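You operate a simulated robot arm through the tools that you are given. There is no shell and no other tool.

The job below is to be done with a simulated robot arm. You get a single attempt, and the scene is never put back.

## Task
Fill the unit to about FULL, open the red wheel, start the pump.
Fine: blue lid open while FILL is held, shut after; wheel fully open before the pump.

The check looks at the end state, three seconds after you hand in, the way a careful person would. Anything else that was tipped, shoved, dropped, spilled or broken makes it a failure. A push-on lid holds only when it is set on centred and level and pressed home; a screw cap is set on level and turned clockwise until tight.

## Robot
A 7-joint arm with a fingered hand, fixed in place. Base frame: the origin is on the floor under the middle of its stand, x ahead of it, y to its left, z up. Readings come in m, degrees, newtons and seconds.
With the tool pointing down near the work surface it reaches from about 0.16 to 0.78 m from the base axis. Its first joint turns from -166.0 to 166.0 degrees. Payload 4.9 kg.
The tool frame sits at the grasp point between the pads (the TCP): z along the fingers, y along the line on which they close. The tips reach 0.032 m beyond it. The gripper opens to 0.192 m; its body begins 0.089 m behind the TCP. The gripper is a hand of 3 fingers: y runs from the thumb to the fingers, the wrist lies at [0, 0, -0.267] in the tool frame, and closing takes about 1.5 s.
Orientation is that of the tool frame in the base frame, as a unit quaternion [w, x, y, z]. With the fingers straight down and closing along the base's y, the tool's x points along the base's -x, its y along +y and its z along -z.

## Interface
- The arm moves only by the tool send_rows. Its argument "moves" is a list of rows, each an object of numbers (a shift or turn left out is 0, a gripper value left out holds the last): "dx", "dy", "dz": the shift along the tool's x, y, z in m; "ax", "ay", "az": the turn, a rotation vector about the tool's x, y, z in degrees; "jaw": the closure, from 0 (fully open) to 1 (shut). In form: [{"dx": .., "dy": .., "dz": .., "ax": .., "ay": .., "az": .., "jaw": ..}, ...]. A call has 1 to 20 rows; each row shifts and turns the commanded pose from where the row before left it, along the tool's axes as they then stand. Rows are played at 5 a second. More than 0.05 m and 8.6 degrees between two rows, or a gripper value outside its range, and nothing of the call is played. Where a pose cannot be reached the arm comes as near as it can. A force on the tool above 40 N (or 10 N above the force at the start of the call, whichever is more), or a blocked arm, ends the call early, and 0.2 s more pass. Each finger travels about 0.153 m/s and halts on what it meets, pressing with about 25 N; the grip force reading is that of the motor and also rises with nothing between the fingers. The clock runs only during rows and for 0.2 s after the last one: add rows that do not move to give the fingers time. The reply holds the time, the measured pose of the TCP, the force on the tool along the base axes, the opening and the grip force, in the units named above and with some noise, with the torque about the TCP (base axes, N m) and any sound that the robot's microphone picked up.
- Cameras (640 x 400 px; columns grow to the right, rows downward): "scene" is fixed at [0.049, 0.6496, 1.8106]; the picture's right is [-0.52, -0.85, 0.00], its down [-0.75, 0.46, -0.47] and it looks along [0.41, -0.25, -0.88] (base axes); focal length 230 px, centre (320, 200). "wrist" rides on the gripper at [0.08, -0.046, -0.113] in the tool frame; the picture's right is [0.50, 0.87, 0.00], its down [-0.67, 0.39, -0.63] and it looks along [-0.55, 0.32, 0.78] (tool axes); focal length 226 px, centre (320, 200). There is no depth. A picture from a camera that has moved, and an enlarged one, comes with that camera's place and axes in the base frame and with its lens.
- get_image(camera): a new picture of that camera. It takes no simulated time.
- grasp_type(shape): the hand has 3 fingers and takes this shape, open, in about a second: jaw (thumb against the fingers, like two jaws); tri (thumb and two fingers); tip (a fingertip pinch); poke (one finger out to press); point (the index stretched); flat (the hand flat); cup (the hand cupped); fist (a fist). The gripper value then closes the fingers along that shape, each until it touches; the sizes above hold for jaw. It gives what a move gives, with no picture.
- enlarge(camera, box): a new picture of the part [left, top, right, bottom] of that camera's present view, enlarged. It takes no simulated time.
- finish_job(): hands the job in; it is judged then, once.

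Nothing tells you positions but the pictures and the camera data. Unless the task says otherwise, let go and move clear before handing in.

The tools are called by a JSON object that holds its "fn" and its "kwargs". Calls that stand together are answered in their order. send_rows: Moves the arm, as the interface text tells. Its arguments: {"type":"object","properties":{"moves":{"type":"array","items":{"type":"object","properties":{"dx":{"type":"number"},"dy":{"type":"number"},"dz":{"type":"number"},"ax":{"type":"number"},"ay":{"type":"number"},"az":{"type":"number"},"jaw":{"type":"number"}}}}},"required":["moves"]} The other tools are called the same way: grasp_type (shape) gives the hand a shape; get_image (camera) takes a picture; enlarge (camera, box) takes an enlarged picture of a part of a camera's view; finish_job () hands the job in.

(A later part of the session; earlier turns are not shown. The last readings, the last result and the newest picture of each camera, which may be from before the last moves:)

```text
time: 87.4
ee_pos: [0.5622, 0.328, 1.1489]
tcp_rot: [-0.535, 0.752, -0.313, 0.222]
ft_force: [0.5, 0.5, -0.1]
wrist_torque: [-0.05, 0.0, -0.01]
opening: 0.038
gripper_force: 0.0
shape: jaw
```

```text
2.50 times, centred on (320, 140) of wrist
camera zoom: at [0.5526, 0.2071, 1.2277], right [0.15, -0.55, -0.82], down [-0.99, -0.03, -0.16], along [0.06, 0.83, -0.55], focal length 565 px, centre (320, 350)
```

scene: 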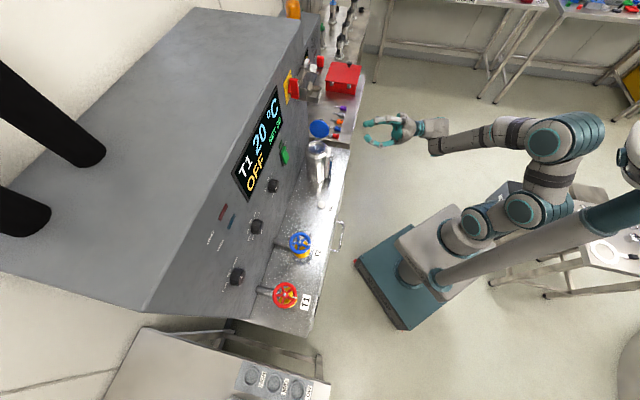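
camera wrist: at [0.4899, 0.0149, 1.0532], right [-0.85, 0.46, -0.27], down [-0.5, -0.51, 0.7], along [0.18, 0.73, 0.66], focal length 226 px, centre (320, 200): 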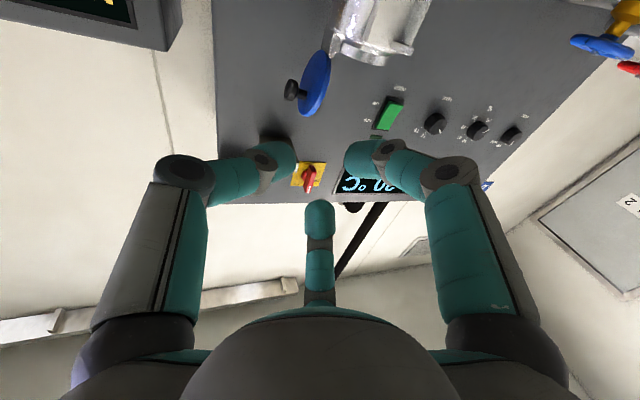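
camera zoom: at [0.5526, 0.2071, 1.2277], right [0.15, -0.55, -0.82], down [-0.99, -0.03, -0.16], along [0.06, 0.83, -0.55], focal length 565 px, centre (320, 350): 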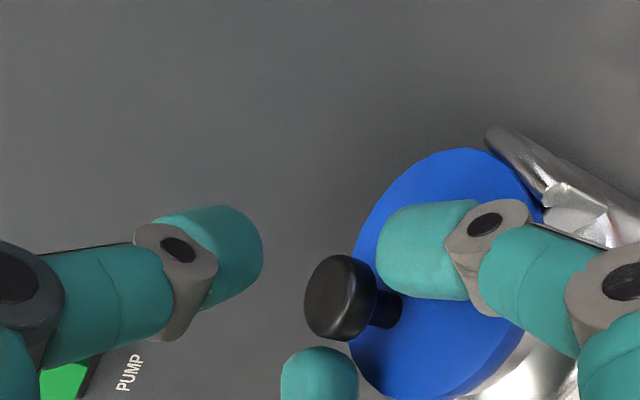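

Released and the lid is closed. I'll rise straight off the knob, back away and confirm the lid.

{"fn": "send_rows", "kwargs": {"moves": [{"dy": -0.0085, "dz": -0.0029}, {"dy": -0.0085, "dz": -0.0029}, {"dy": -0.0085, "dz": -0.0029}, {"dy": -0.0085, "dz": -0.0029}, {"dy": 0.0064, "dz": -0.019}, {"dy": 0.0064, "dz": -0.019}, {"dy": 0.0064, "dz": -0.019}, {"dy": 0.0064, "dz": -0.019}, {}]}}

{"fn": "enlarge", "kwargs": {"camera": "scene", "box": [300, 130, 340, 155]}}

{"fn": "get_image", "kwargs": {"camera": "wrist"}}

{"fn": "get_image", "kwargs": {"camera": "scene"}}

```text
time: 89.4
ee_pos: [0.5042, 0.2714, 1.1849]
tcp_rot: [-0.536, 0.752, -0.313, 0.222]
ft_force: [0.8, 0.0, 0.5]
wrist_torque: [-0.02, 0.03, 0.02]
opening: 0.0381
gripper_force: 0.0
shape: jaw
```

```text
16.00 times, centred on (320, 142) of scene
camera zoom: at [0.049, 0.6496, 1.8106], right [-0.52, -0.85, 0.0], down [-0.75, 0.46, -0.47], along [0.41, -0.25, -0.88], focal length 3683 px, centre (320, 1120)
```

zoom: 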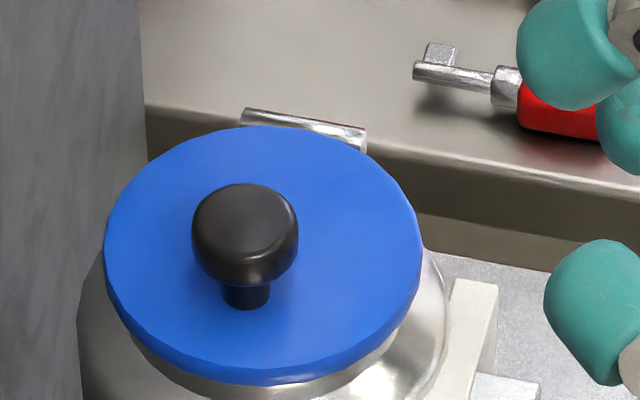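

```text
taken
camera wrist: at [0.4963, 0.15, 1.2643], right [0.15, -0.55, -0.82], down [-0.99, -0.03, -0.16], along [0.06, 0.83, -0.55], focal length 226 px, centre (320, 200)
```

wrist: 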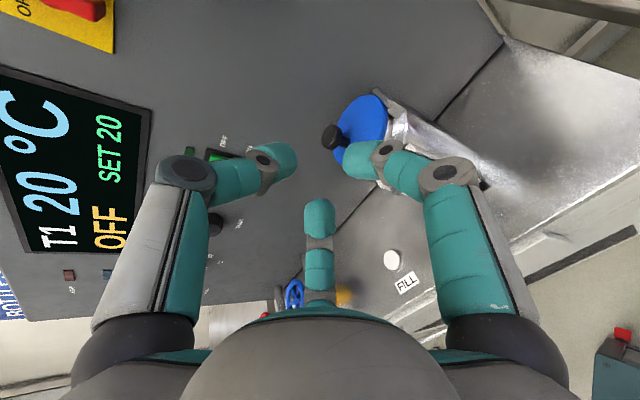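

```text
taken
```

scene: 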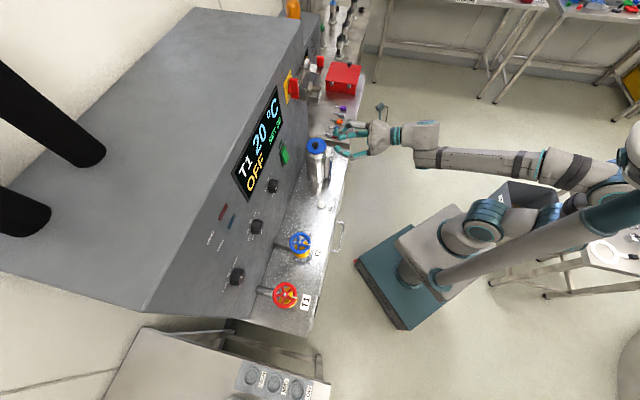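

The lid is closed exactly as it was at the start, the display reads OFF without LOW WATER, and the level is good. Next is the red wheel at about (0.180, 0.7035, 1.015). I'll retreat, rise and pitch the tool to vertical.

{"fn": "send_rows", "kwargs": {"moves": [{"dy": 0.0096, "dz": -0.0284}, {"dy": 0.0096, "dz": -0.0284}, {"dy": 0.0096, "dz": -0.0284}, {"dy": 0.0096, "dz": -0.0284}, {"dy": -0.0284, "dz": -0.0095}, {"dy": -0.0284, "dz": -0.0095}, {"dy": -0.0284, "dz": -0.0095}, {"dy": -0.0284, "dz": -0.0095}, {"dy": -0.0284, "dz": -0.0095}, {}]}}

{"fn": "send_rows", "kwargs": {"moves": [{"ax": -7.1}, {"ax": -7.1}, {"ax": -7.1}, {"ax": -7.1}, {"ax": -7.1}, {"ax": -7.1}, {"ax": -7.1}, {"ax": -7.1}, {"ax": -7.1}, {"ax": -7.1}, {}]}}

{"fn": "get_image", "kwargs": {"camera": "scene"}}

```text
time: 91.6
ee_pos: [0.4235, 0.1886, 1.3367]
tcp_rot: [-0.535, 0.752, -0.314, 0.222]
ft_force: [0.1, -0.4, -0.4]
wrist_torque: [0.0, -0.02, 0.0]
opening: 0.0382
gripper_force: 0.1
shape: jaw
```

```text
time: 94.0
ee_pos: [0.4249, 0.151, 1.3383]
tcp_rot: [-0.142, 0.918, -0.37, -0.021]
ft_force: [1.1, 0.5, -0.2]
wrist_torque: [-0.02, 0.0, -0.04]
opening: 0.0383
gripper_force: 0.2
shape: jaw
out of reach, approached as far as the arm can: row 7, 8, 9, 10
```

```text
taken
```

scene: 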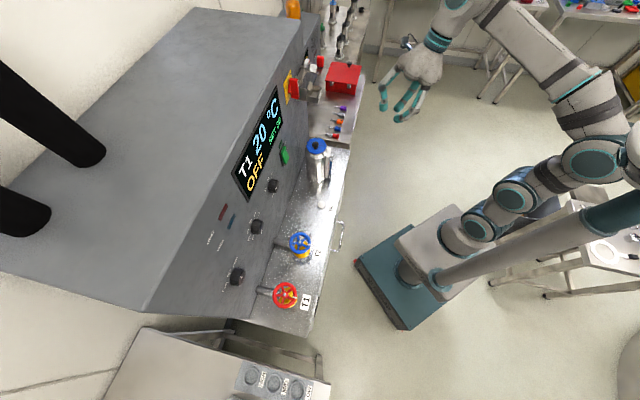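

The tool is nearly vertical but at a joint limit. I'll rotate it back towards its original yaw, which should free the wrist.

{"fn": "send_rows", "kwargs": {"moves": [{"az": 8}, {"az": 8}, {"az": 8}, {"az": 8}, {"az": 8}, {"az": 8}, {"az": 8}, {"az": 8}, {"az": 8}, {"az": 8}, {"az": 8}, {"az": 8}, {"az": 8}, {"az": 8}, {"az": 8}, {"az": 8}, {}]}}

{"fn": "get_image", "kwargs": {"camera": "scene"}}

```text
time: 97.6
ee_pos: [0.425, 0.1515, 1.3392]
tcp_rot: [0.044, -0.07, 0.987, 0.138]
ft_force: [0.0, 0.0, -0.4]
wrist_torque: [0.0, -0.03, -0.01]
opening: 0.0385
gripper_force: 0.0
shape: jaw
```

```text
taken
```

scene: 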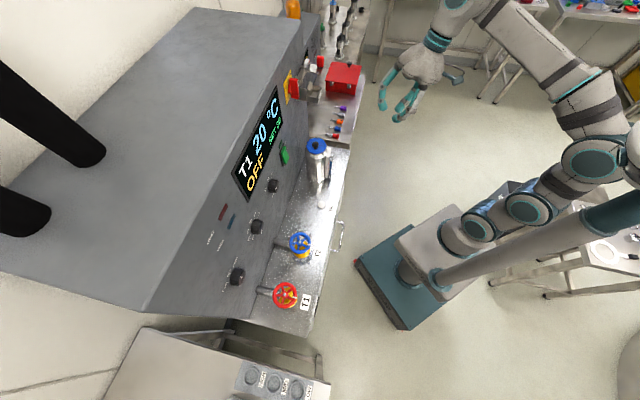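

The yaw is back near the original. I'll move towards the starting position in gentle steps and watch the posture.

{"fn": "send_rows", "kwargs": {"moves": [{"dx": 0.0127, "dy": 0.025, "dz": 0.0093}, {"dx": 0.0127, "dy": 0.025, "dz": 0.0093}, {"dx": 0.0127, "dy": 0.025, "dz": 0.0093}, {"dx": 0.0127, "dy": 0.025, "dz": 0.0093}, {}]}}

{"fn": "send_rows", "kwargs": {"moves": [{"ax": 5.2, "ay": 2.06}, {"ax": 5.2, "ay": 2.06}, {"ax": 5.1, "ay": 2.05}, {}]}}

{"fn": "get_image", "kwargs": {"camera": "scene"}}

```text
time: 98.8
ee_pos: [0.3652, 0.2458, 1.3273]
tcp_rot: [0.043, -0.071, 0.986, 0.142]
ft_force: [-2.1, 0.0, 0.4]
wrist_torque: [-0.01, -0.07, -0.01]
opening: 0.0383
gripper_force: 0.1
shape: jaw
out of reach, approached as far as the arm can: row 1
```

```text
time: 99.8
ee_pos: [0.3655, 0.2458, 1.3281]
tcp_rot: [0.044, -0.071, 0.986, 0.141]
ft_force: [0.3, 0.9, 0.5]
wrist_torque: [-0.03, 0.02, -0.02]
opening: 0.0382
gripper_force: 0.1
shape: jaw
out of reach, approached as far as the arm can: row 1, 2, 3
```

```text
taken
```

scene: 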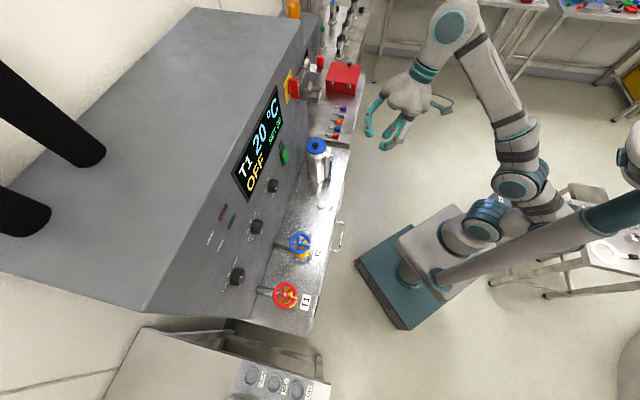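

The wrist is at a limit in this folded posture. The red wheel is further out, so I'll move that way at a safe height and see whether the tool can go vertical there.

{"fn": "send_rows", "kwargs": {"moves": [{"dx": 0.0153, "dy": 0.0244, "dz": 0.0051}, {"dx": 0.0153, "dy": 0.0244, "dz": 0.0051}, {"dx": 0.0153, "dy": 0.0244, "dz": 0.0051}, {"dx": 0.0153, "dy": 0.0244, "dz": 0.0051}, {"dx": 0.0153, "dy": 0.0244, "dz": 0.0051}, {}]}}

{"fn": "get_image", "kwargs": {"camera": "scene"}}

```text
time: 101.2
ee_pos: [0.2854, 0.3178, 1.3452]
tcp_rot: [0.03, -0.074, 0.984, 0.16]
ft_force: [-0.3, -0.1, -0.6]
wrist_torque: [0.0, -0.01, 0.0]
opening: 0.0386
gripper_force: 0.0
shape: jaw
out of reach, approached as far as the arm can: row 1, 2, 3, 4, 5
```

```text
taken
```

scene: 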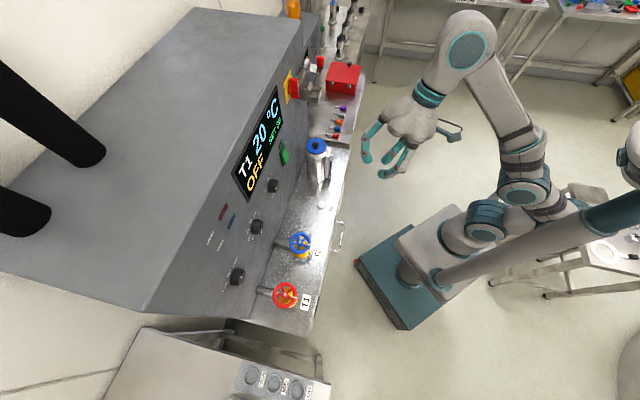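

The arm has drifted into an awkward elbow posture. I'll probe which tool rotations free it, a little at a time.

{"fn": "send_rows", "kwargs": {"moves": [{"az": 8}, {"az": 8}, {}]}}

{"fn": "send_rows", "kwargs": {"moves": [{"ax": 4, "ay": 1.6}, {}]}}

{"fn": "send_rows", "kwargs": {"moves": [{"dy": 0.03}, {}]}}

```text
time: 102.0
ee_pos: [0.292, 0.3009, 1.3501]
tcp_rot: [0.015, 0.065, 0.985, 0.16]
ft_force: [-0.6, 0.0, -0.8]
wrist_torque: [0.03, 0.0, -0.04]
opening: 0.0386
gripper_force: 0.1
shape: jaw
out of reach, approached as far as the arm can: row 1, 2
```

```text
time: 102.6
ee_pos: [0.2975, 0.2905, 1.3488]
tcp_rot: [-0.012, 0.064, 0.988, 0.141]
ft_force: [0.4, -0.5, 0.3]
wrist_torque: [-0.03, 0.01, -0.02]
opening: 0.0383
gripper_force: 0.0
shape: jaw
out of reach, approached as far as the arm can: row 1
```

```text
time: 103.2
ee_pos: [0.3015, 0.3201, 1.3576]
tcp_rot: [-0.012, 0.063, 0.987, 0.145]
ft_force: [-0.7, -0.1, -0.2]
wrist_torque: [0.03, -0.03, -0.02]
opening: 0.0388
gripper_force: 0.1
shape: jaw
```

The last move worked. I suspect the tool was simply too high, near the reach limit, so I'll lower by 0.1 m and then bring it vertical.

{"fn": "send_rows", "kwargs": {"moves": [{"dx": -0.001, "dy": -0.0071, "dz": 0.0239}, {"dx": -0.001, "dy": -0.0071, "dz": 0.0239}, {"dx": -0.001, "dy": -0.0071, "dz": 0.0239}, {"dx": -0.001, "dy": -0.0071, "dz": 0.0239}, {}]}}

{"fn": "send_rows", "kwargs": {"moves": [{"ax": 4.2}, {"ax": 4.2}, {"ax": 4.2}, {"ax": 4.0}, {}]}}

{"fn": "get_image", "kwargs": {"camera": "scene"}}

```text
time: 104.4
ee_pos: [0.3054, 0.3214, 1.3183]
tcp_rot: [-0.016, 0.063, 0.987, 0.144]
ft_force: [1.1, -0.3, 0.7]
wrist_torque: [-0.03, 0.0, -0.02]
opening: 0.0386
gripper_force: 0.0
shape: jaw
out of reach, approached as far as the arm can: row 2, 3, 4
```

```text
time: 105.6
ee_pos: [0.3077, 0.3218, 1.316]
tcp_rot: [-0.023, 0.061, 0.988, 0.136]
ft_force: [0.7, -0.5, 0.5]
wrist_torque: [-0.02, -0.03, -0.02]
opening: 0.0384
gripper_force: 0.1
shape: jaw
out of reach, approached as far as the arm can: row 1, 2, 3, 4
```

```text
taken
```

scene: 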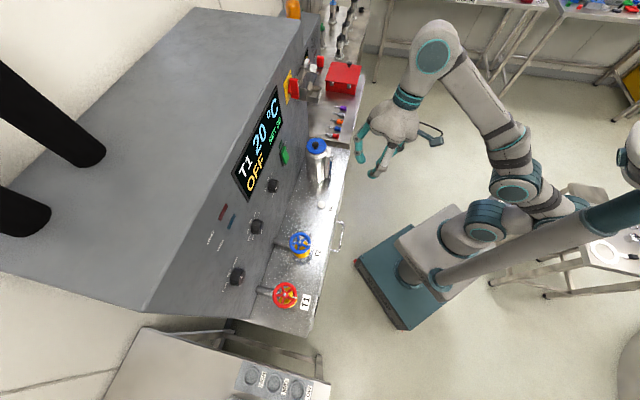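

Still limited. I'll test whether more yaw in one direction frees it.

{"fn": "send_rows", "kwargs": {"moves": [{"az": 8}, {"az": 8}, {"az": 8}, {}]}}

{"fn": "send_rows", "kwargs": {"moves": [{"dz": 0.02}, {"dz": 0.02}, {}]}}

{"fn": "send_rows", "kwargs": {"moves": [{"ax": 4}, {}]}}

```text
time: 106.6
ee_pos: [0.3087, 0.3197, 1.316]
tcp_rot: [-0.051, 0.267, 0.954, 0.129]
ft_force: [0.2, -0.4, 1.2]
wrist_torque: [0.02, -0.01, 0.01]
opening: 0.0385
gripper_force: 0.1
shape: jaw
```

```text
time: 107.4
ee_pos: [0.3075, 0.3247, 1.2958]
tcp_rot: [-0.054, 0.265, 0.954, 0.131]
ft_force: [-0.2, -0.1, -0.3]
wrist_torque: [-0.02, -0.02, -0.01]
opening: 0.0384
gripper_force: 0.1
shape: jaw
out of reach, approached as far as the arm can: row 2
```

```text
time: 108.0
ee_pos: [0.3087, 0.3223, 1.2954]
tcp_rot: [-0.072, 0.263, 0.956, 0.108]
ft_force: [-0.4, 0.0, 0.3]
wrist_torque: [0.0, 0.03, 0.02]
opening: 0.0382
gripper_force: 0.1
shape: jaw
```

More yaw helps. Now I'll try bringing the tool vertical from here.

{"fn": "send_rows", "kwargs": {"moves": [{"ax": 3.3, "ay": -3.75}, {"ax": 3.3, "ay": -3.75}, {"ax": 3.2, "ay": -3.75}, {}]}}

{"fn": "get_image", "kwargs": {"camera": "scene"}}

```text
time: 109.0
ee_pos: [0.3079, 0.3232, 1.2969]
tcp_rot: [-0.079, 0.262, 0.957, 0.1]
ft_force: [0.5, -0.1, 0.5]
wrist_torque: [-0.04, 0.0, -0.02]
opening: 0.0385
gripper_force: 0.1
shape: jaw
out of reach, approached as far as the arm can: row 1, 2, 3
```

```text
taken
```

scene: 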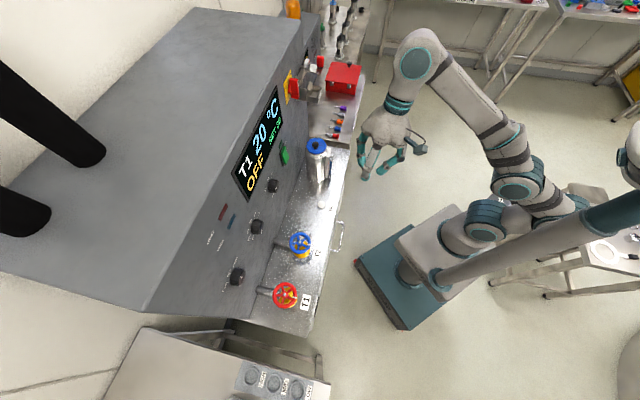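

Let me probe the single directions: straight down, then towards +y, then towards -x.

{"fn": "send_rows", "kwargs": {"moves": [{"dx": -0.0041, "dy": -0.003, "dz": 0.0194}, {}]}}

{"fn": "send_rows", "kwargs": {"moves": [{"dx": 0.0097, "dy": 0.0169, "dz": 0.0047}, {}]}}

{"fn": "send_rows", "kwargs": {"moves": [{"dx": 0.017, "dy": -0.0103, "dz": 0.002}, {}]}}

```text
time: 109.6
ee_pos: [0.3074, 0.3243, 1.2751]
tcp_rot: [-0.08, 0.262, 0.956, 0.101]
ft_force: [0.1, -0.5, -0.4]
wrist_torque: [0.01, 0.0, 0.01]
opening: 0.0386
gripper_force: 0.0
shape: jaw
```

```text
time: 110.2
ee_pos: [0.308, 0.3446, 1.2764]
tcp_rot: [-0.081, 0.262, 0.956, 0.101]
ft_force: [-0.3, 0.4, 0.1]
wrist_torque: [-0.01, -0.02, -0.02]
opening: 0.038
gripper_force: 0.1
shape: jaw
```

```text
time: 110.8
ee_pos: [0.3084, 0.3447, 1.2763]
tcp_rot: [-0.081, 0.262, 0.956, 0.102]
ft_force: [0.8, 0.1, 0.0]
wrist_torque: [0.0, -0.01, 0.05]
opening: 0.0383
gripper_force: 0.0
shape: jaw
out of reach, approached as far as the arm can: row 1
```

Down and +y are free, and -x is blocked. I'll go further along +y, then test -x again.

{"fn": "send_rows", "kwargs": {"moves": [{"dx": 0.0097, "dy": 0.0169, "dz": 0.0047}, {"dx": 0.0097, "dy": 0.0169, "dz": 0.0047}, {"dx": 0.0097, "dy": 0.0169, "dz": 0.0047}, {"dx": 0.0097, "dy": 0.0169, "dz": 0.0047}, {}]}}

{"fn": "send_rows", "kwargs": {"moves": [{"dx": 0.017, "dy": -0.0103, "dz": 0.002}, {}]}}

{"fn": "send_rows", "kwargs": {"moves": [{"ax": 3.3, "ay": -3.75}, {}]}}

{"fn": "get_image", "kwargs": {"camera": "scene"}}

```text
time: 112.0
ee_pos: [0.3087, 0.4227, 1.2756]
tcp_rot: [-0.088, 0.261, 0.956, 0.105]
ft_force: [-0.4, -0.8, -0.1]
wrist_torque: [0.03, 0.04, 0.01]
opening: 0.0385
gripper_force: 0.1
shape: jaw
```

```text
time: 112.6
ee_pos: [0.2866, 0.4226, 1.2759]
tcp_rot: [-0.088, 0.262, 0.955, 0.106]
ft_force: [-0.6, 0.4, -0.3]
wrist_torque: [0.02, 0.0, 0.01]
opening: 0.0385
gripper_force: 0.0
shape: jaw
```

```text
time: 113.2
ee_pos: [0.2875, 0.4222, 1.2764]
tcp_rot: [-0.09, 0.261, 0.955, 0.106]
ft_force: [0.5, 0.2, -0.1]
wrist_torque: [0.01, -0.01, 0.0]
opening: 0.0383
gripper_force: 0.0
shape: jaw
out of reach, approached as far as the arm can: row 1
```

```text
taken
```

scene: 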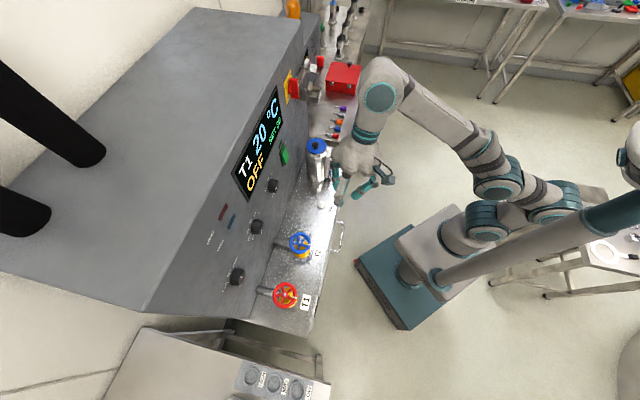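

That works now. I'll continue towards a point well above the red wheel and look at the orientation there.

{"fn": "send_rows", "kwargs": {"moves": [{"dx": 0.0208, "dy": 0.0169, "dz": 0.012}, {"dx": 0.0208, "dy": 0.0169, "dz": 0.012}, {"dx": 0.0208, "dy": 0.0169, "dz": 0.012}, {"dx": 0.0208, "dy": 0.0169, "dz": 0.012}, {"dx": 0.0208, "dy": 0.0169, "dz": 0.012}, {"dx": 0.0208, "dy": 0.0169, "dz": 0.012}, {}]}}

{"fn": "get_image", "kwargs": {"camera": "scene"}}

{"fn": "get_image", "kwargs": {"camera": "wrist"}}

```text
time: 114.8
ee_pos: [0.3012, 0.5265, 1.2299]
tcp_rot: [-0.098, 0.253, 0.956, 0.111]
ft_force: [0.0, 0.5, 0.3]
wrist_torque: [0.02, 0.0, -0.02]
opening: 0.0383
gripper_force: 0.1
shape: jaw
out of reach, approached as far as the arm can: row 2, 3, 4, 5, 6
```

```text
taken
```

scene: 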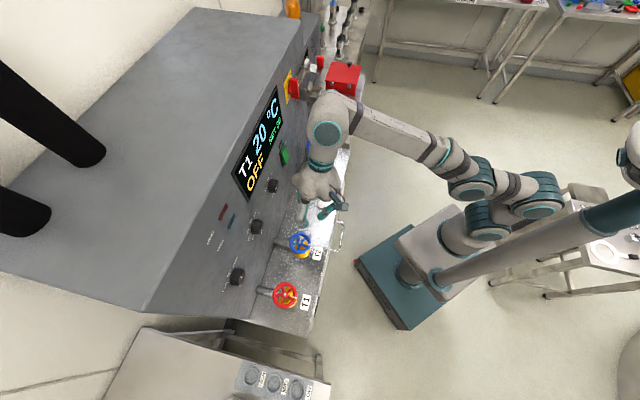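

```text
taken
camera wrist: at [0.2243, 0.494, 1.3485], right [0.01, 0.96, 0.26], down [0.85, -0.15, 0.5], along [0.52, 0.22, -0.82], focal length 226 px, centre (320, 200)
```

wrist: 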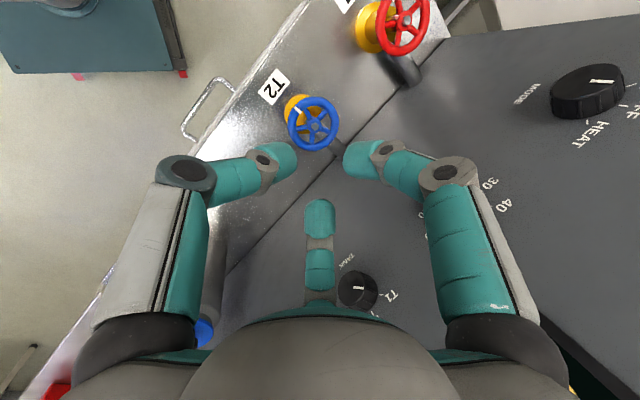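

Going left is blocked again, so the base joint seems to be wound to its limit after that last re-orientation. I'll retrace to unwind the posture, starting by backing away from the panel.

{"fn": "send_rows", "kwargs": {"moves": [{"dx": -0.0108, "dy": -0.0192, "dz": -0.018}, {"dx": -0.0108, "dy": -0.0192, "dz": -0.018}, {"dx": -0.0108, "dy": -0.0192, "dz": -0.018}, {"dx": -0.0108, "dy": -0.0192, "dz": -0.018}, {"dx": -0.0128, "dy": -0.0234, "dz": -0.0072}, {"dx": -0.0128, "dy": -0.0234, "dz": -0.0072}, {"dx": -0.0128, "dy": -0.0234, "dz": -0.0072}, {"dx": -0.0206, "dy": -0.0119, "dz": -0.011}, {"dx": -0.0206, "dy": -0.0119, "dz": -0.011}, {"dx": -0.0206, "dy": -0.0119, "dz": -0.011}, {"dx": -0.0206, "dy": -0.0119, "dz": -0.011}, {}]}}

{"fn": "get_image", "kwargs": {"camera": "scene"}}

```text
time: 117.4
ee_pos: [0.3539, 0.2496, 1.2939]
tcp_rot: [-0.089, 0.261, 0.955, 0.106]
ft_force: [0.1, 0.2, 0.7]
wrist_torque: [0.0, 0.0, 0.02]
opening: 0.0386
gripper_force: 0.0
shape: jaw
```

```text
taken
```

scene: 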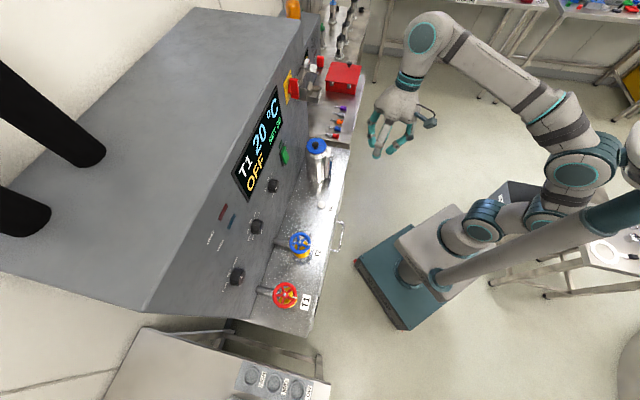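

The elbow has swung back towards a better place. I'll test the vertical tilt again here.

{"fn": "send_rows", "kwargs": {"moves": [{"ax": 3.3, "ay": -3.75}, {"ax": 3.3, "ay": -3.75}, {"ax": 3.2, "ay": -3.75}, {}]}}

{"fn": "get_image", "kwargs": {"camera": "scene"}}

```text
time: 118.4
ee_pos: [0.3542, 0.25, 1.2943]
tcp_rot: [-0.088, 0.261, 0.955, 0.105]
ft_force: [0.0, 0.1, -0.4]
wrist_torque: [0.02, -0.01, 0.01]
opening: 0.0384
gripper_force: 0.0
shape: jaw
out of reach, approached as far as the arm can: row 1, 2, 3
```

```text
taken
```

scene: 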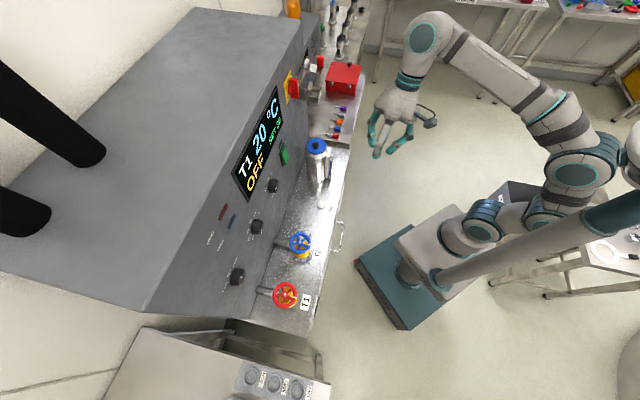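

The limit now looks like the wrist's forearm-roll joint sitting at its stop (the wrist flipped). To unflip it, I'll move to open space on the right, point the hand along the forearm, swing it around and bring it back down. First I'll shift to the right.

{"fn": "send_rows", "kwargs": {"moves": [{"dx": -0.0162, "dy": -0.0265, "dz": 0.0003}, {"dx": -0.0162, "dy": -0.0265, "dz": 0.0003}, {"dx": -0.0162, "dy": -0.0265, "dz": 0.0003}, {"dx": -0.0162, "dy": -0.0265, "dz": 0.0003}, {"dx": -0.0162, "dy": -0.0265, "dz": 0.0003}, {}]}}

{"fn": "get_image", "kwargs": {"camera": "scene"}}

```text
time: 119.8
ee_pos: [0.3533, 0.1013, 1.2536]
tcp_rot: [-0.09, 0.261, 0.954, 0.113]
ft_force: [-0.6, -0.7, -0.5]
wrist_torque: [-0.02, -0.04, 0.01]
opening: 0.0384
gripper_force: 0.1
shape: jaw
out of reach, approached as far as the arm can: row 5
```

```text
taken
```

scene: 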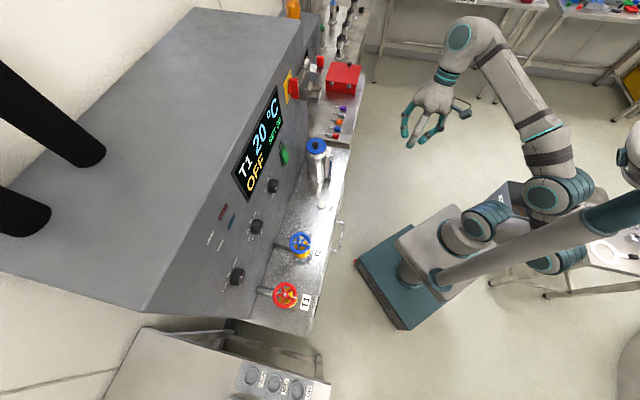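

Now I'll pitch the hand up towards the forearm direction, in free space, with the wrist point held about fixed.

{"fn": "send_rows", "kwargs": {"moves": [{"dx": -0.0387, "dy": 0.0079, "dz": -0.0029, "ax": -1.7, "ay": -8.32}, {"dx": -0.0387, "dy": 0.0079, "dz": -0.0029, "ax": -1.7, "ay": -8.32}, {"dx": -0.0387, "dy": 0.0079, "dz": -0.0029, "ax": -1.7, "ay": -8.32}, {"dx": -0.0387, "dy": 0.0079, "dz": -0.0029, "ax": -1.7, "ay": -8.32}, {"dx": -0.0387, "dy": 0.0079, "dz": -0.0029, "ax": -1.7, "ay": -8.32}, {"dx": -0.0387, "dy": 0.0079, "dz": -0.0029, "ax": -1.7, "ay": -8.32}, {"dx": -0.0387, "dy": 0.0079, "dz": -0.0029, "ax": -1.7, "ay": -8.32}, {"dx": -0.0387, "dy": 0.0079, "dz": -0.0029, "ax": -1.7, "ay": -8.32}, {}]}}

{"fn": "get_image", "kwargs": {"camera": "scene"}}

```text
time: 121.8
ee_pos: [0.3637, 0.1018, 1.252]
tcp_rot: [-0.072, 0.265, 0.955, 0.116]
ft_force: [-0.3, 0.0, 0.2]
wrist_torque: [0.01, -0.01, 0.02]
opening: 0.0384
gripper_force: 0.0
shape: jaw
out of reach, approached as far as the arm can: row 1, 2, 3, 4, 5, 6, 7, 8
```

```text
taken
```

scene: 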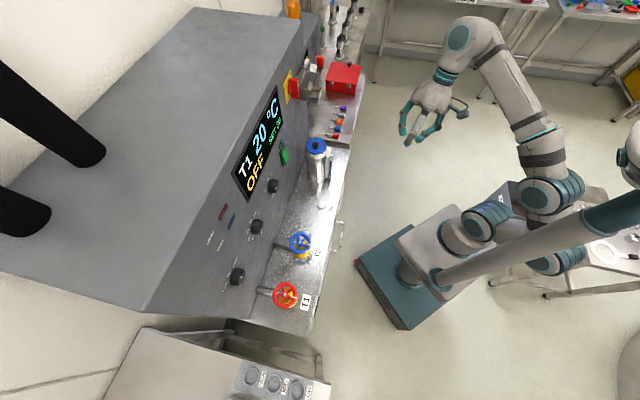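

Blocked as well, so my guess about the joint was wrong. I'll test small single rotations to map what is free.

{"fn": "send_rows", "kwargs": {"moves": [{"ay": -4}, {}]}}

{"fn": "send_rows", "kwargs": {"moves": [{"ay": 4}, {}]}}

{"fn": "send_rows", "kwargs": {"moves": [{"ax": -4}, {}]}}

{"fn": "send_rows", "kwargs": {"moves": [{"ax": 4}, {}]}}

{"fn": "send_rows", "kwargs": {"moves": [{"az": -6}, {}]}}

{"fn": "send_rows", "kwargs": {"moves": [{"az": 6}, {}]}}

```text
time: 122.4
ee_pos: [0.3633, 0.1016, 1.2529]
tcp_rot: [-0.073, 0.264, 0.955, 0.116]
ft_force: [-0.5, 0.0, -0.3]
wrist_torque: [-0.02, 0.0, 0.0]
opening: 0.0384
gripper_force: 0.0
shape: jaw
out of reach, approached as far as the arm can: row 1
```

```text
time: 123.0
ee_pos: [0.3634, 0.1021, 1.2536]
tcp_rot: [-0.105, 0.26, 0.952, 0.125]
ft_force: [0.0, -0.1, 0.0]
wrist_torque: [-0.02, 0.02, 0.01]
opening: 0.0385
gripper_force: 0.0
shape: jaw
```

```text
time: 123.6
ee_pos: [0.3633, 0.1022, 1.2547]
tcp_rot: [-0.096, 0.262, 0.947, 0.158]
ft_force: [-0.1, -0.7, -0.4]
wrist_torque: [0.01, 0.01, -0.01]
opening: 0.0384
gripper_force: 0.0
shape: jaw
```

```text
time: 124.2
ee_pos: [0.3635, 0.1025, 1.2548]
tcp_rot: [-0.106, 0.259, 0.952, 0.124]
ft_force: [0.5, -0.2, 0.3]
wrist_torque: [0.02, -0.05, -0.02]
opening: 0.0383
gripper_force: 0.1
shape: jaw
```

```text
time: 124.8
ee_pos: [0.3634, 0.1014, 1.2544]
tcp_rot: [-0.098, 0.209, 0.964, 0.13]
ft_force: [0.4, -0.1, -0.9]
wrist_torque: [0.02, 0.01, -0.01]
opening: 0.0384
gripper_force: 0.1
shape: jaw
```

```text
time: 125.4
ee_pos: [0.363, 0.1005, 1.2552]
tcp_rot: [-0.107, 0.259, 0.952, 0.124]
ft_force: [0.6, -0.5, 0.5]
wrist_torque: [-0.02, 0.02, 0.0]
opening: 0.0386
gripper_force: 0.0
shape: jaw
```

Only one rotation sense is blocked (tipping the fingertips outward to the right). I'll look closely at the arm to understand its posture.

{"fn": "enlarge", "kwargs": {"camera": "scene", "box": [380, 0, 640, 290]}}

{"fn": "get_image", "kwargs": {"camera": "wrist"}}

```text
1.38 times, centred on (510, 145) of scene
camera zoom: at [0.049, 0.6496, 1.8106], right [-0.52, -0.85, 0.0], down [-0.75, 0.46, -0.47], along [0.41, -0.25, -0.88], focal length 318 px, centre (58, 276)
```

zoom: 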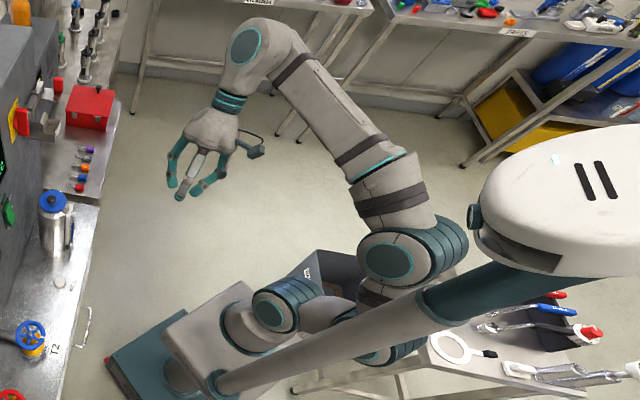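

```text
taken
camera wrist: at [0.2862, 0.0671, 1.3733], right [0.03, 0.96, 0.29], down [0.85, -0.18, 0.49], along [0.52, 0.23, -0.82], focal length 226 px, centre (320, 200)
```

wrist: 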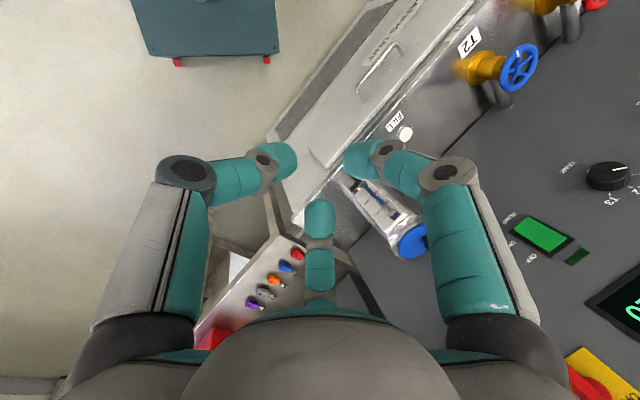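

I can't model the elbow exactly, so I'll retrace to the last good posture (horizontal tool). First I'll undo the yaw here in free space.

{"fn": "send_rows", "kwargs": {"moves": [{"az": -8.4}, {"az": -8.4}, {"az": -8.4}, {"az": -8.4}, {"az": -8.4}, {"az": -8.4}, {"az": -8.4}, {"az": -8.4}, {"az": -8.4}, {"az": -8.4}, {"az": -8.4}, {"az": -8.4}, {"az": -8.4}, {"az": -8.4}, {"az": -8.4}, {"az": -8.4}, {"az": -8.4}, {"az": -8.4}, {"az": -8.4}, {}]}}

{"fn": "get_image", "kwargs": {"camera": "scene"}}

```text
time: 129.6
ee_pos: [0.3617, 0.1026, 1.2552]
tcp_rot: [-0.104, 0.891, -0.423, -0.126]
ft_force: [-0.8, -0.3, -0.3]
wrist_torque: [0.01, -0.03, 0.01]
opening: 0.0382
gripper_force: 0.1
shape: jaw
```

```text
taken
```

scene: 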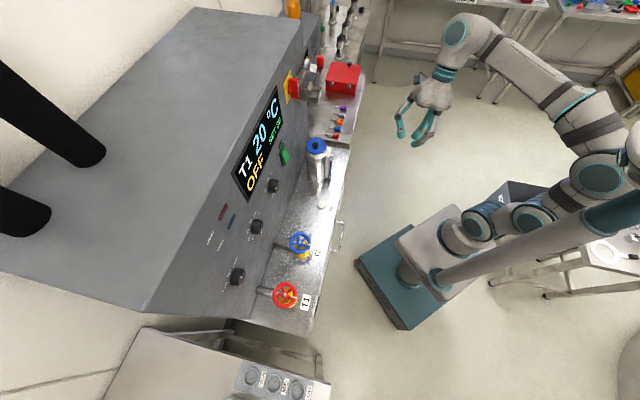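

That yaw went through cleanly and the elbow moved back. I'll try bringing the tool vertical here.

{"fn": "send_rows", "kwargs": {"moves": [{"ax": -1.53, "ay": 6.07}, {"ax": -1.53, "ay": 6.07}, {"ax": -1.53, "ay": 6.07}, {}]}}

{"fn": "get_image", "kwargs": {"camera": "scene"}}

```text
time: 130.6
ee_pos: [0.3625, 0.1019, 1.2549]
tcp_rot: [-0.105, 0.891, -0.424, -0.126]
ft_force: [0.0, -0.5, 0.7]
wrist_torque: [-0.02, 0.0, -0.03]
opening: 0.0384
gripper_force: 0.1
shape: jaw
out of reach, approached as far as the arm can: row 1, 2, 3
```

```text
taken
```

scene: 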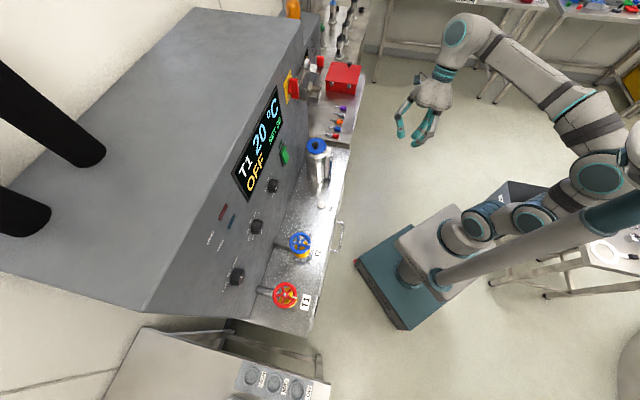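

I'll return to the horizontal orientation (known to be good) by rotating in place here, then reverse the original re-orientation sequence.

{"fn": "send_rows", "kwargs": {"moves": [{"ax": 8.14, "ay": 1.487, "az": -2.0}, {"ax": 8.14, "ay": 1.487, "az": -2.0}, {"ax": 8.14, "ay": 1.487, "az": -2.0}, {"ax": 8.14, "ay": 1.487, "az": -2.0}, {"ax": 8.14, "ay": 1.487, "az": -2.0}, {"ax": 8.14, "ay": 1.487, "az": -2.0}, {"ax": 8.14, "ay": 1.487, "az": -2.0}, {"ax": 8.14, "ay": 1.487, "az": -2.0}, {}]}}

{"fn": "get_image", "kwargs": {"camera": "scene"}}

```text
time: 132.6
ee_pos: [0.362, 0.1016, 1.2556]
tcp_rot: [-0.539, 0.75, -0.311, 0.223]
ft_force: [0.7, 0.5, 0.8]
wrist_torque: [-0.01, -0.05, 0.0]
opening: 0.0386
gripper_force: 0.1
shape: jaw
```

```text
taken
```

scene: 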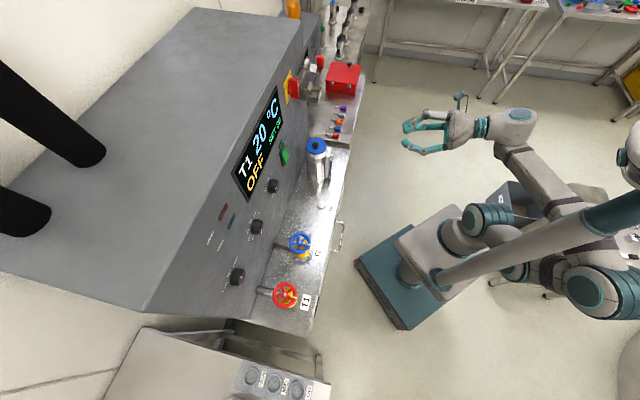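

The orientation was reached, but the elbow is now low on the right because the wrist is so close to the base. I'll move to the earlier good spot near (0.30, 0.24, 1.31) and look.

{"fn": "send_rows", "kwargs": {"moves": [{"dx": -0.0236, "dy": -0.0109, "dz": 0.0063}, {"dx": -0.0236, "dy": -0.0109, "dz": 0.0063}, {"dx": -0.0236, "dy": -0.0109, "dz": 0.0063}, {"dx": -0.0236, "dy": -0.0109, "dz": 0.0063}, {"dx": -0.0236, "dy": -0.0109, "dz": 0.0063}, {"dx": -0.0236, "dy": -0.0109, "dz": 0.0063}, {}]}}

{"fn": "get_image", "kwargs": {"camera": "scene"}}

```text
time: 134.2
ee_pos: [0.3024, 0.2431, 1.3076]
tcp_rot: [-0.539, 0.75, -0.311, 0.224]
ft_force: [-0.2, -0.8, 0.5]
wrist_torque: [0.01, -0.04, 0.01]
opening: 0.0381
gripper_force: 0.3
shape: jaw
```

```text
taken
```

scene: 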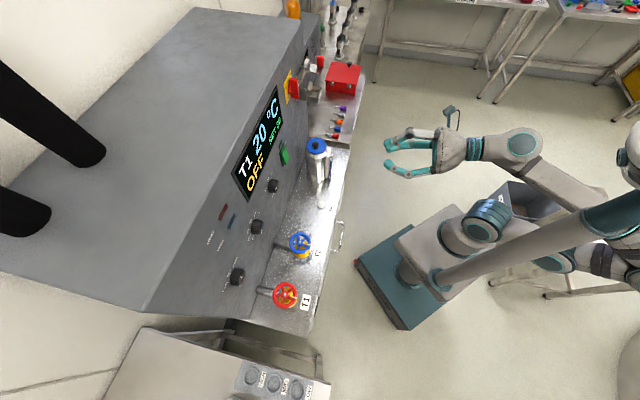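

Reached cleanly. Continuing the reverse sequence: pitch down to 30° from vertical, then yaw back +180°.

{"fn": "send_rows", "kwargs": {"moves": [{"ax": -8.4}, {"ax": -8.4}, {"ax": -8.4}, {"ax": -8.4}, {"ax": -8.4}, {}]}}

{"fn": "get_image", "kwargs": {"camera": "scene"}}

```text
time: 135.6
ee_pos: [0.3144, 0.2248, 1.2941]
tcp_rot: [-0.243, 0.893, -0.368, 0.088]
ft_force: [-0.3, -0.5, 0.8]
wrist_torque: [0.02, -0.02, 0.03]
opening: 0.0382
gripper_force: 0.2
shape: jaw
out of reach, approached as far as the arm can: row 5
```

```text
taken
```

scene: 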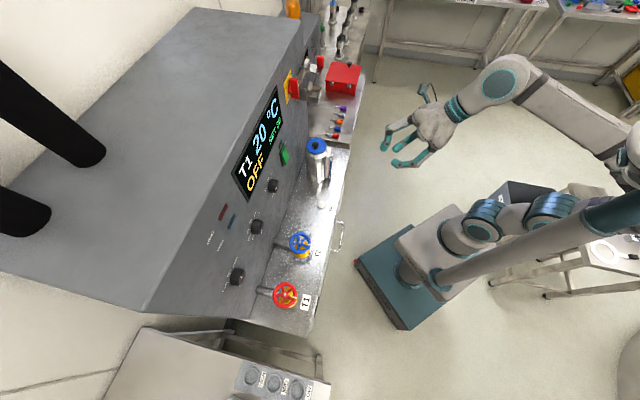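

This posture looks close to the original one. Now I'll yaw +180° in two parts.

{"fn": "send_rows", "kwargs": {"moves": [{"az": 8.5}, {"az": 8.5}, {"az": 8.5}, {"az": 8.5}, {"az": 8.5}, {"az": 8.5}, {"az": 8.5}, {"az": 8.5}, {"az": 8.5}, {"az": 8.5}, {}]}}

{"fn": "get_image", "kwargs": {"camera": "scene"}}

```text
time: 138.0
ee_pos: [0.3177, 0.2115, 1.292]
tcp_rot: [0.239, -0.407, 0.877, 0.092]
ft_force: [0.4, 0.0, -0.7]
wrist_torque: [0.03, 0.0, -0.05]
opening: 0.0385
gripper_force: 0.1
shape: jaw
out of reach, approached as far as the arm can: row 1
```

```text
taken
```

scene: 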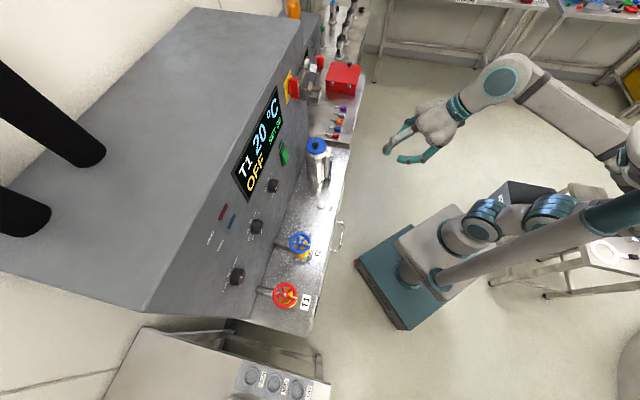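

Yaw works now. I'll test reducing the tilt from here.

{"fn": "send_rows", "kwargs": {"moves": [{"ay": 5, "ax": -0.3}, {}]}}

{"fn": "send_rows", "kwargs": {"moves": [{"az": 8.5}, {"az": 8.5}, {"az": 8.5}, {"az": 8.5}, {"az": 8.5}, {"az": 8.5}, {"az": 8.5}, {"az": 8.5}, {"az": 8.5}, {"az": 8.5}, {"az": 8.5}, {}]}}

{"fn": "get_image", "kwargs": {"camera": "scene"}}

```text
time: 138.6
ee_pos: [0.3225, 0.193, 1.2903]
tcp_rot: [0.202, -0.414, 0.883, 0.09]
ft_force: [0.5, -0.8, -0.3]
wrist_torque: [-0.01, 0.02, 0.02]
opening: 0.0386
gripper_force: 0.0
shape: jaw
out of reach, approached as far as the arm can: row 1
```

```text
time: 141.2
ee_pos: [0.3266, 0.1664, 1.288]
tcp_rot: [0.081, 0.363, 0.907, 0.199]
ft_force: [-0.4, -0.4, 0.0]
wrist_torque: [0.01, 0.0, 0.0]
opening: 0.0385
gripper_force: 0.2
shape: jaw
out of reach, approached as far as the arm can: row 1, 2, 3
```

```text
taken
```

scene: 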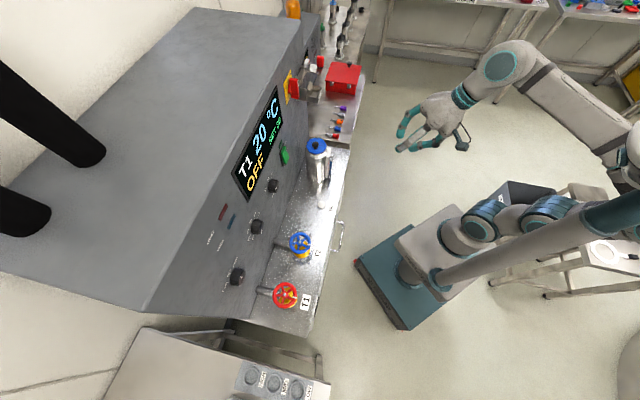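

The wrist appears flipped by 180° compared with the start (its roll joint is now the limit). I'll undo the yaw, point the hand along the forearm in free space and pass through the straight-wrist position to flip it back.

{"fn": "send_rows", "kwargs": {"moves": [{"az": -8.5}, {"az": -8.5}, {"az": -8.5}, {"az": -8.5}, {"az": -8.5}, {"az": -8.5}, {"az": -8.5}, {"az": -8.5}, {"az": -8.5}, {"az": -8.5}, {"az": -8.5}, {"az": -8.5}, {"az": -8.5}, {"az": -8.5}, {"az": -8.5}, {"az": -8.5}, {"az": -8.5}, {"az": -8.5}, {"az": -8.5}, {"az": -8.5}]}}

{"fn": "send_rows", "kwargs": {"moves": [{"az": -8.5}, {"ax": 8.0}, {"ax": 8.0}, {"ax": 8.0}, {"ax": 8.0}, {"ax": 8.0}, {}]}}

{"fn": "get_image", "kwargs": {"camera": "scene"}}

```text
time: 145.4
ee_pos: [0.3271, 0.1671, 1.2885]
tcp_rot: [-0.204, 0.872, -0.439, 0.065]
ft_force: [0.1, -0.3, -0.2]
wrist_torque: [-0.02, 0.05, -0.01]
opening: 0.0384
gripper_force: 0.0
shape: jaw
```

```text
time: 147.0
ee_pos: [0.3272, 0.1671, 1.2873]
tcp_rot: [-0.492, 0.782, -0.324, 0.205]
ft_force: [-0.1, -0.1, -0.4]
wrist_torque: [-0.02, 0.02, -0.02]
opening: 0.0384
gripper_force: 0.1
shape: jaw
```

```text
taken
```

scene: 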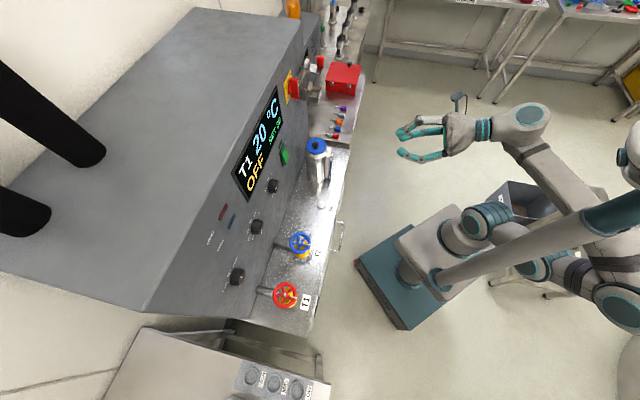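

I'm back near horizontal. Now I'll swing the hand up and right until it is in line with the forearm, with the wrist point fixed.

{"fn": "send_rows", "kwargs": {"moves": [{"dx": 0.0247, "dy": -0.0304, "dz": -0.0029, "ax": 6.52, "ay": 5.31}, {"dx": 0.0247, "dy": -0.0304, "dz": -0.0029, "ax": 6.52, "ay": 5.31}, {"dx": 0.0247, "dy": -0.0304, "dz": -0.0029, "ax": 6.52, "ay": 5.31}, {"dx": 0.0247, "dy": -0.0304, "dz": -0.0029, "ax": 6.52, "ay": 5.31}, {"dx": 0.0247, "dy": -0.0304, "dz": -0.0029, "ax": 6.52, "ay": 5.31}, {"dx": 0.0247, "dy": -0.0304, "dz": -0.0029, "ax": 6.52, "ay": 5.31}, {"dx": 0.0247, "dy": -0.0304, "dz": -0.0029, "ax": 6.52, "ay": 5.31}, {}]}}

{"fn": "get_image", "kwargs": {"camera": "scene"}}

```text
time: 148.8
ee_pos: [0.4051, 0.0865, 1.4465]
tcp_rot: [0.603, -0.546, 0.357, -0.459]
ft_force: [0.4, -0.6, 0.2]
wrist_torque: [0.0, 0.01, -0.01]
opening: 0.0384
gripper_force: 0.1
shape: jaw
out of reach, approached as far as the arm can: row 6, 7
```

```text
taken
```

scene: 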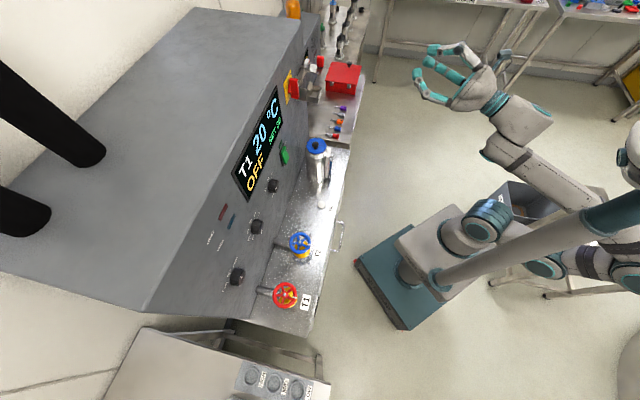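

The hand is nearly in line with the forearm. I'll test which directions are free here: up, then right.

{"fn": "send_rows", "kwargs": {"moves": [{"ax": 7, "dy": -0.0326}, {}]}}

{"fn": "send_rows", "kwargs": {"moves": [{"ax": 7, "dy": -0.0326}, {"ax": 7, "dy": -0.0326}, {}]}}

{"fn": "get_image", "kwargs": {"camera": "scene"}}

```text
time: 149.4
ee_pos: [0.4071, 0.0869, 1.4463]
tcp_rot: [0.603, -0.547, 0.357, -0.459]
ft_force: [-0.3, -0.2, 0.0]
wrist_torque: [-0.02, -0.03, 0.0]
opening: 0.0385
gripper_force: 0.1
shape: jaw
out of reach, approached as far as the arm can: row 1
```

```text
time: 150.2
ee_pos: [0.4089, 0.0738, 1.4495]
tcp_rot: [0.624, -0.526, 0.335, -0.471]
ft_force: [-0.8, 0.4, 0.5]
wrist_torque: [-0.01, -0.01, 0.01]
opening: 0.0384
gripper_force: 0.0
shape: jaw
out of reach, approached as far as the arm can: row 1, 2
```

```text
taken
```

scene: 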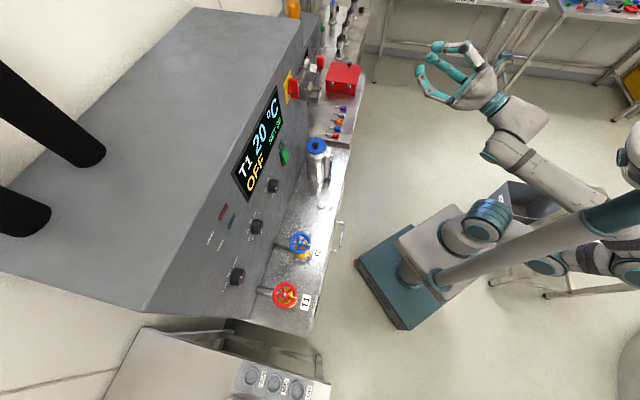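

I can't pass straight there, so a different plan: the wheel rim can be pinched from the front with the horizontal thumb-up hand (thumb above the rim, fingers below) and turned in strokes. First I'll pitch the hand back down a bit.

{"fn": "send_rows", "kwargs": {"moves": [{"ax": -8, "dy": 0.0373}, {"ax": -8, "dy": 0.0373}, {"ax": -8, "dy": 0.0373}, {"ax": -8, "dy": 0.0373}, {}]}}

{"fn": "get_image", "kwargs": {"camera": "scene"}}

```text
time: 151.4
ee_pos: [0.41, 0.0687, 1.3258]
tcp_rot: [-0.453, 0.678, -0.453, 0.36]
ft_force: [-0.7, 0.7, 1.3]
wrist_torque: [0.0, 0.03, -0.01]
opening: 0.0385
gripper_force: 0.0
shape: jaw
out of reach, approached as far as the arm can: row 3
```

```text
taken
```

scene: 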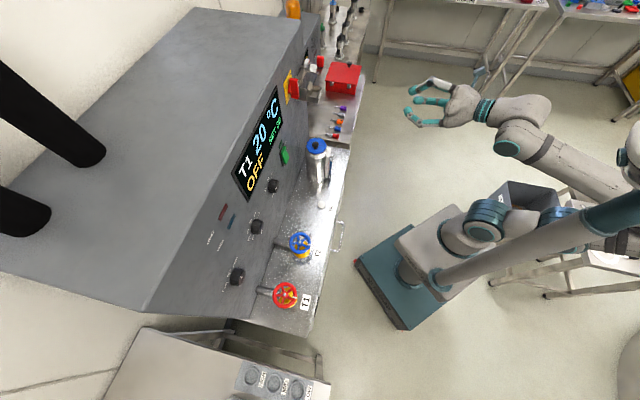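

The wrist just flipped back: the arm now looks like the early good posture. I'll carefully yaw to 45° azimuth and return to the known spot near (0.30, 0.24, 1.31).

{"fn": "send_rows", "kwargs": {"moves": [{"dx": -0.028, "dy": -0.0023, "ax": 0.52, "ay": -6.35, "az": -1.05}, {"dx": -0.028, "dy": -0.0023, "ax": 0.52, "ay": -6.35, "az": -1.05}, {"dx": -0.028, "dy": -0.0023, "ax": 0.52, "ay": -6.35, "az": -1.05}, {"dx": -0.028, "dy": -0.0023, "ax": 0.52, "ay": -6.35, "az": -1.05}, {}]}}

{"fn": "get_image", "kwargs": {"camera": "scene"}}

```text
time: 152.6
ee_pos: [0.3242, 0.2157, 1.3396]
tcp_rot: [-0.541, 0.748, -0.312, 0.226]
ft_force: [0.6, -0.1, 0.7]
wrist_torque: [0.0, 0.02, -0.01]
opening: 0.0384
gripper_force: 0.0
shape: jaw
out of reach, approached as far as the arm can: row 1, 2, 3, 4
```

```text
taken
```

scene: 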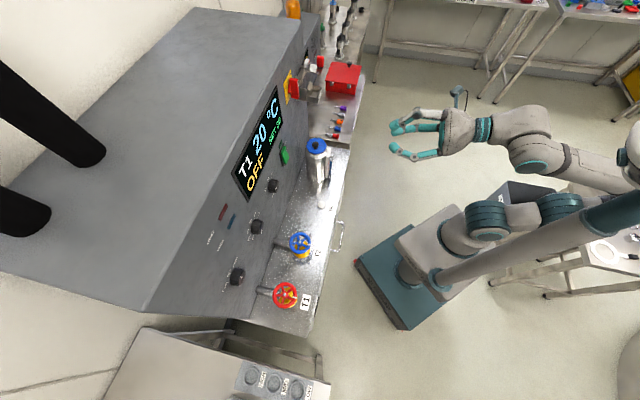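

This now matches the early posture. I'll move to the exact spot, then pitch down 42° as in the reverse of the start.

{"fn": "send_rows", "kwargs": {"moves": [{"dx": -0.0163, "dy": 0.0159, "dz": 0.0063}, {"dx": -0.0162, "dy": 0.0158, "dz": 0.0063}, {}]}}

{"fn": "send_rows", "kwargs": {"moves": [{"ax": -8.4}, {"ax": -8.4}, {"ax": -8.4}, {"ax": -8.4}, {"ax": -8.4}, {}]}}

{"fn": "get_image", "kwargs": {"camera": "scene"}}

```text
time: 153.4
ee_pos: [0.3032, 0.2384, 1.3055]
tcp_rot: [-0.54, 0.749, -0.31, 0.225]
ft_force: [-0.5, 0.4, -0.1]
wrist_torque: [0.03, -0.01, 0.0]
opening: 0.0385
gripper_force: 0.1
shape: jaw
```

```text
time: 154.8
ee_pos: [0.3024, 0.2405, 1.3068]
tcp_rot: [-0.236, 0.893, -0.37, 0.099]
ft_force: [0.5, 0.5, 0.5]
wrist_torque: [0.01, 0.02, 0.01]
opening: 0.0388
gripper_force: 0.0
shape: jaw
```

```text
taken
```

scene: 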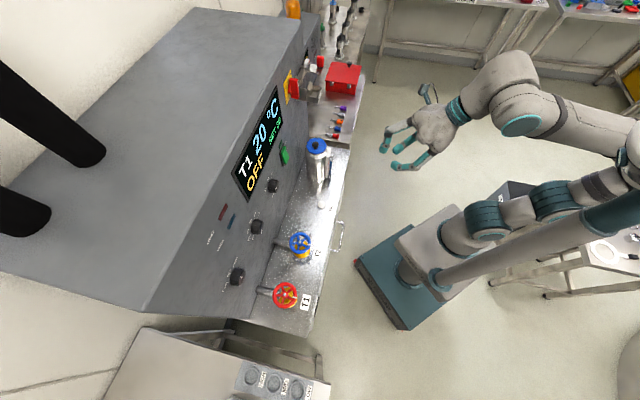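

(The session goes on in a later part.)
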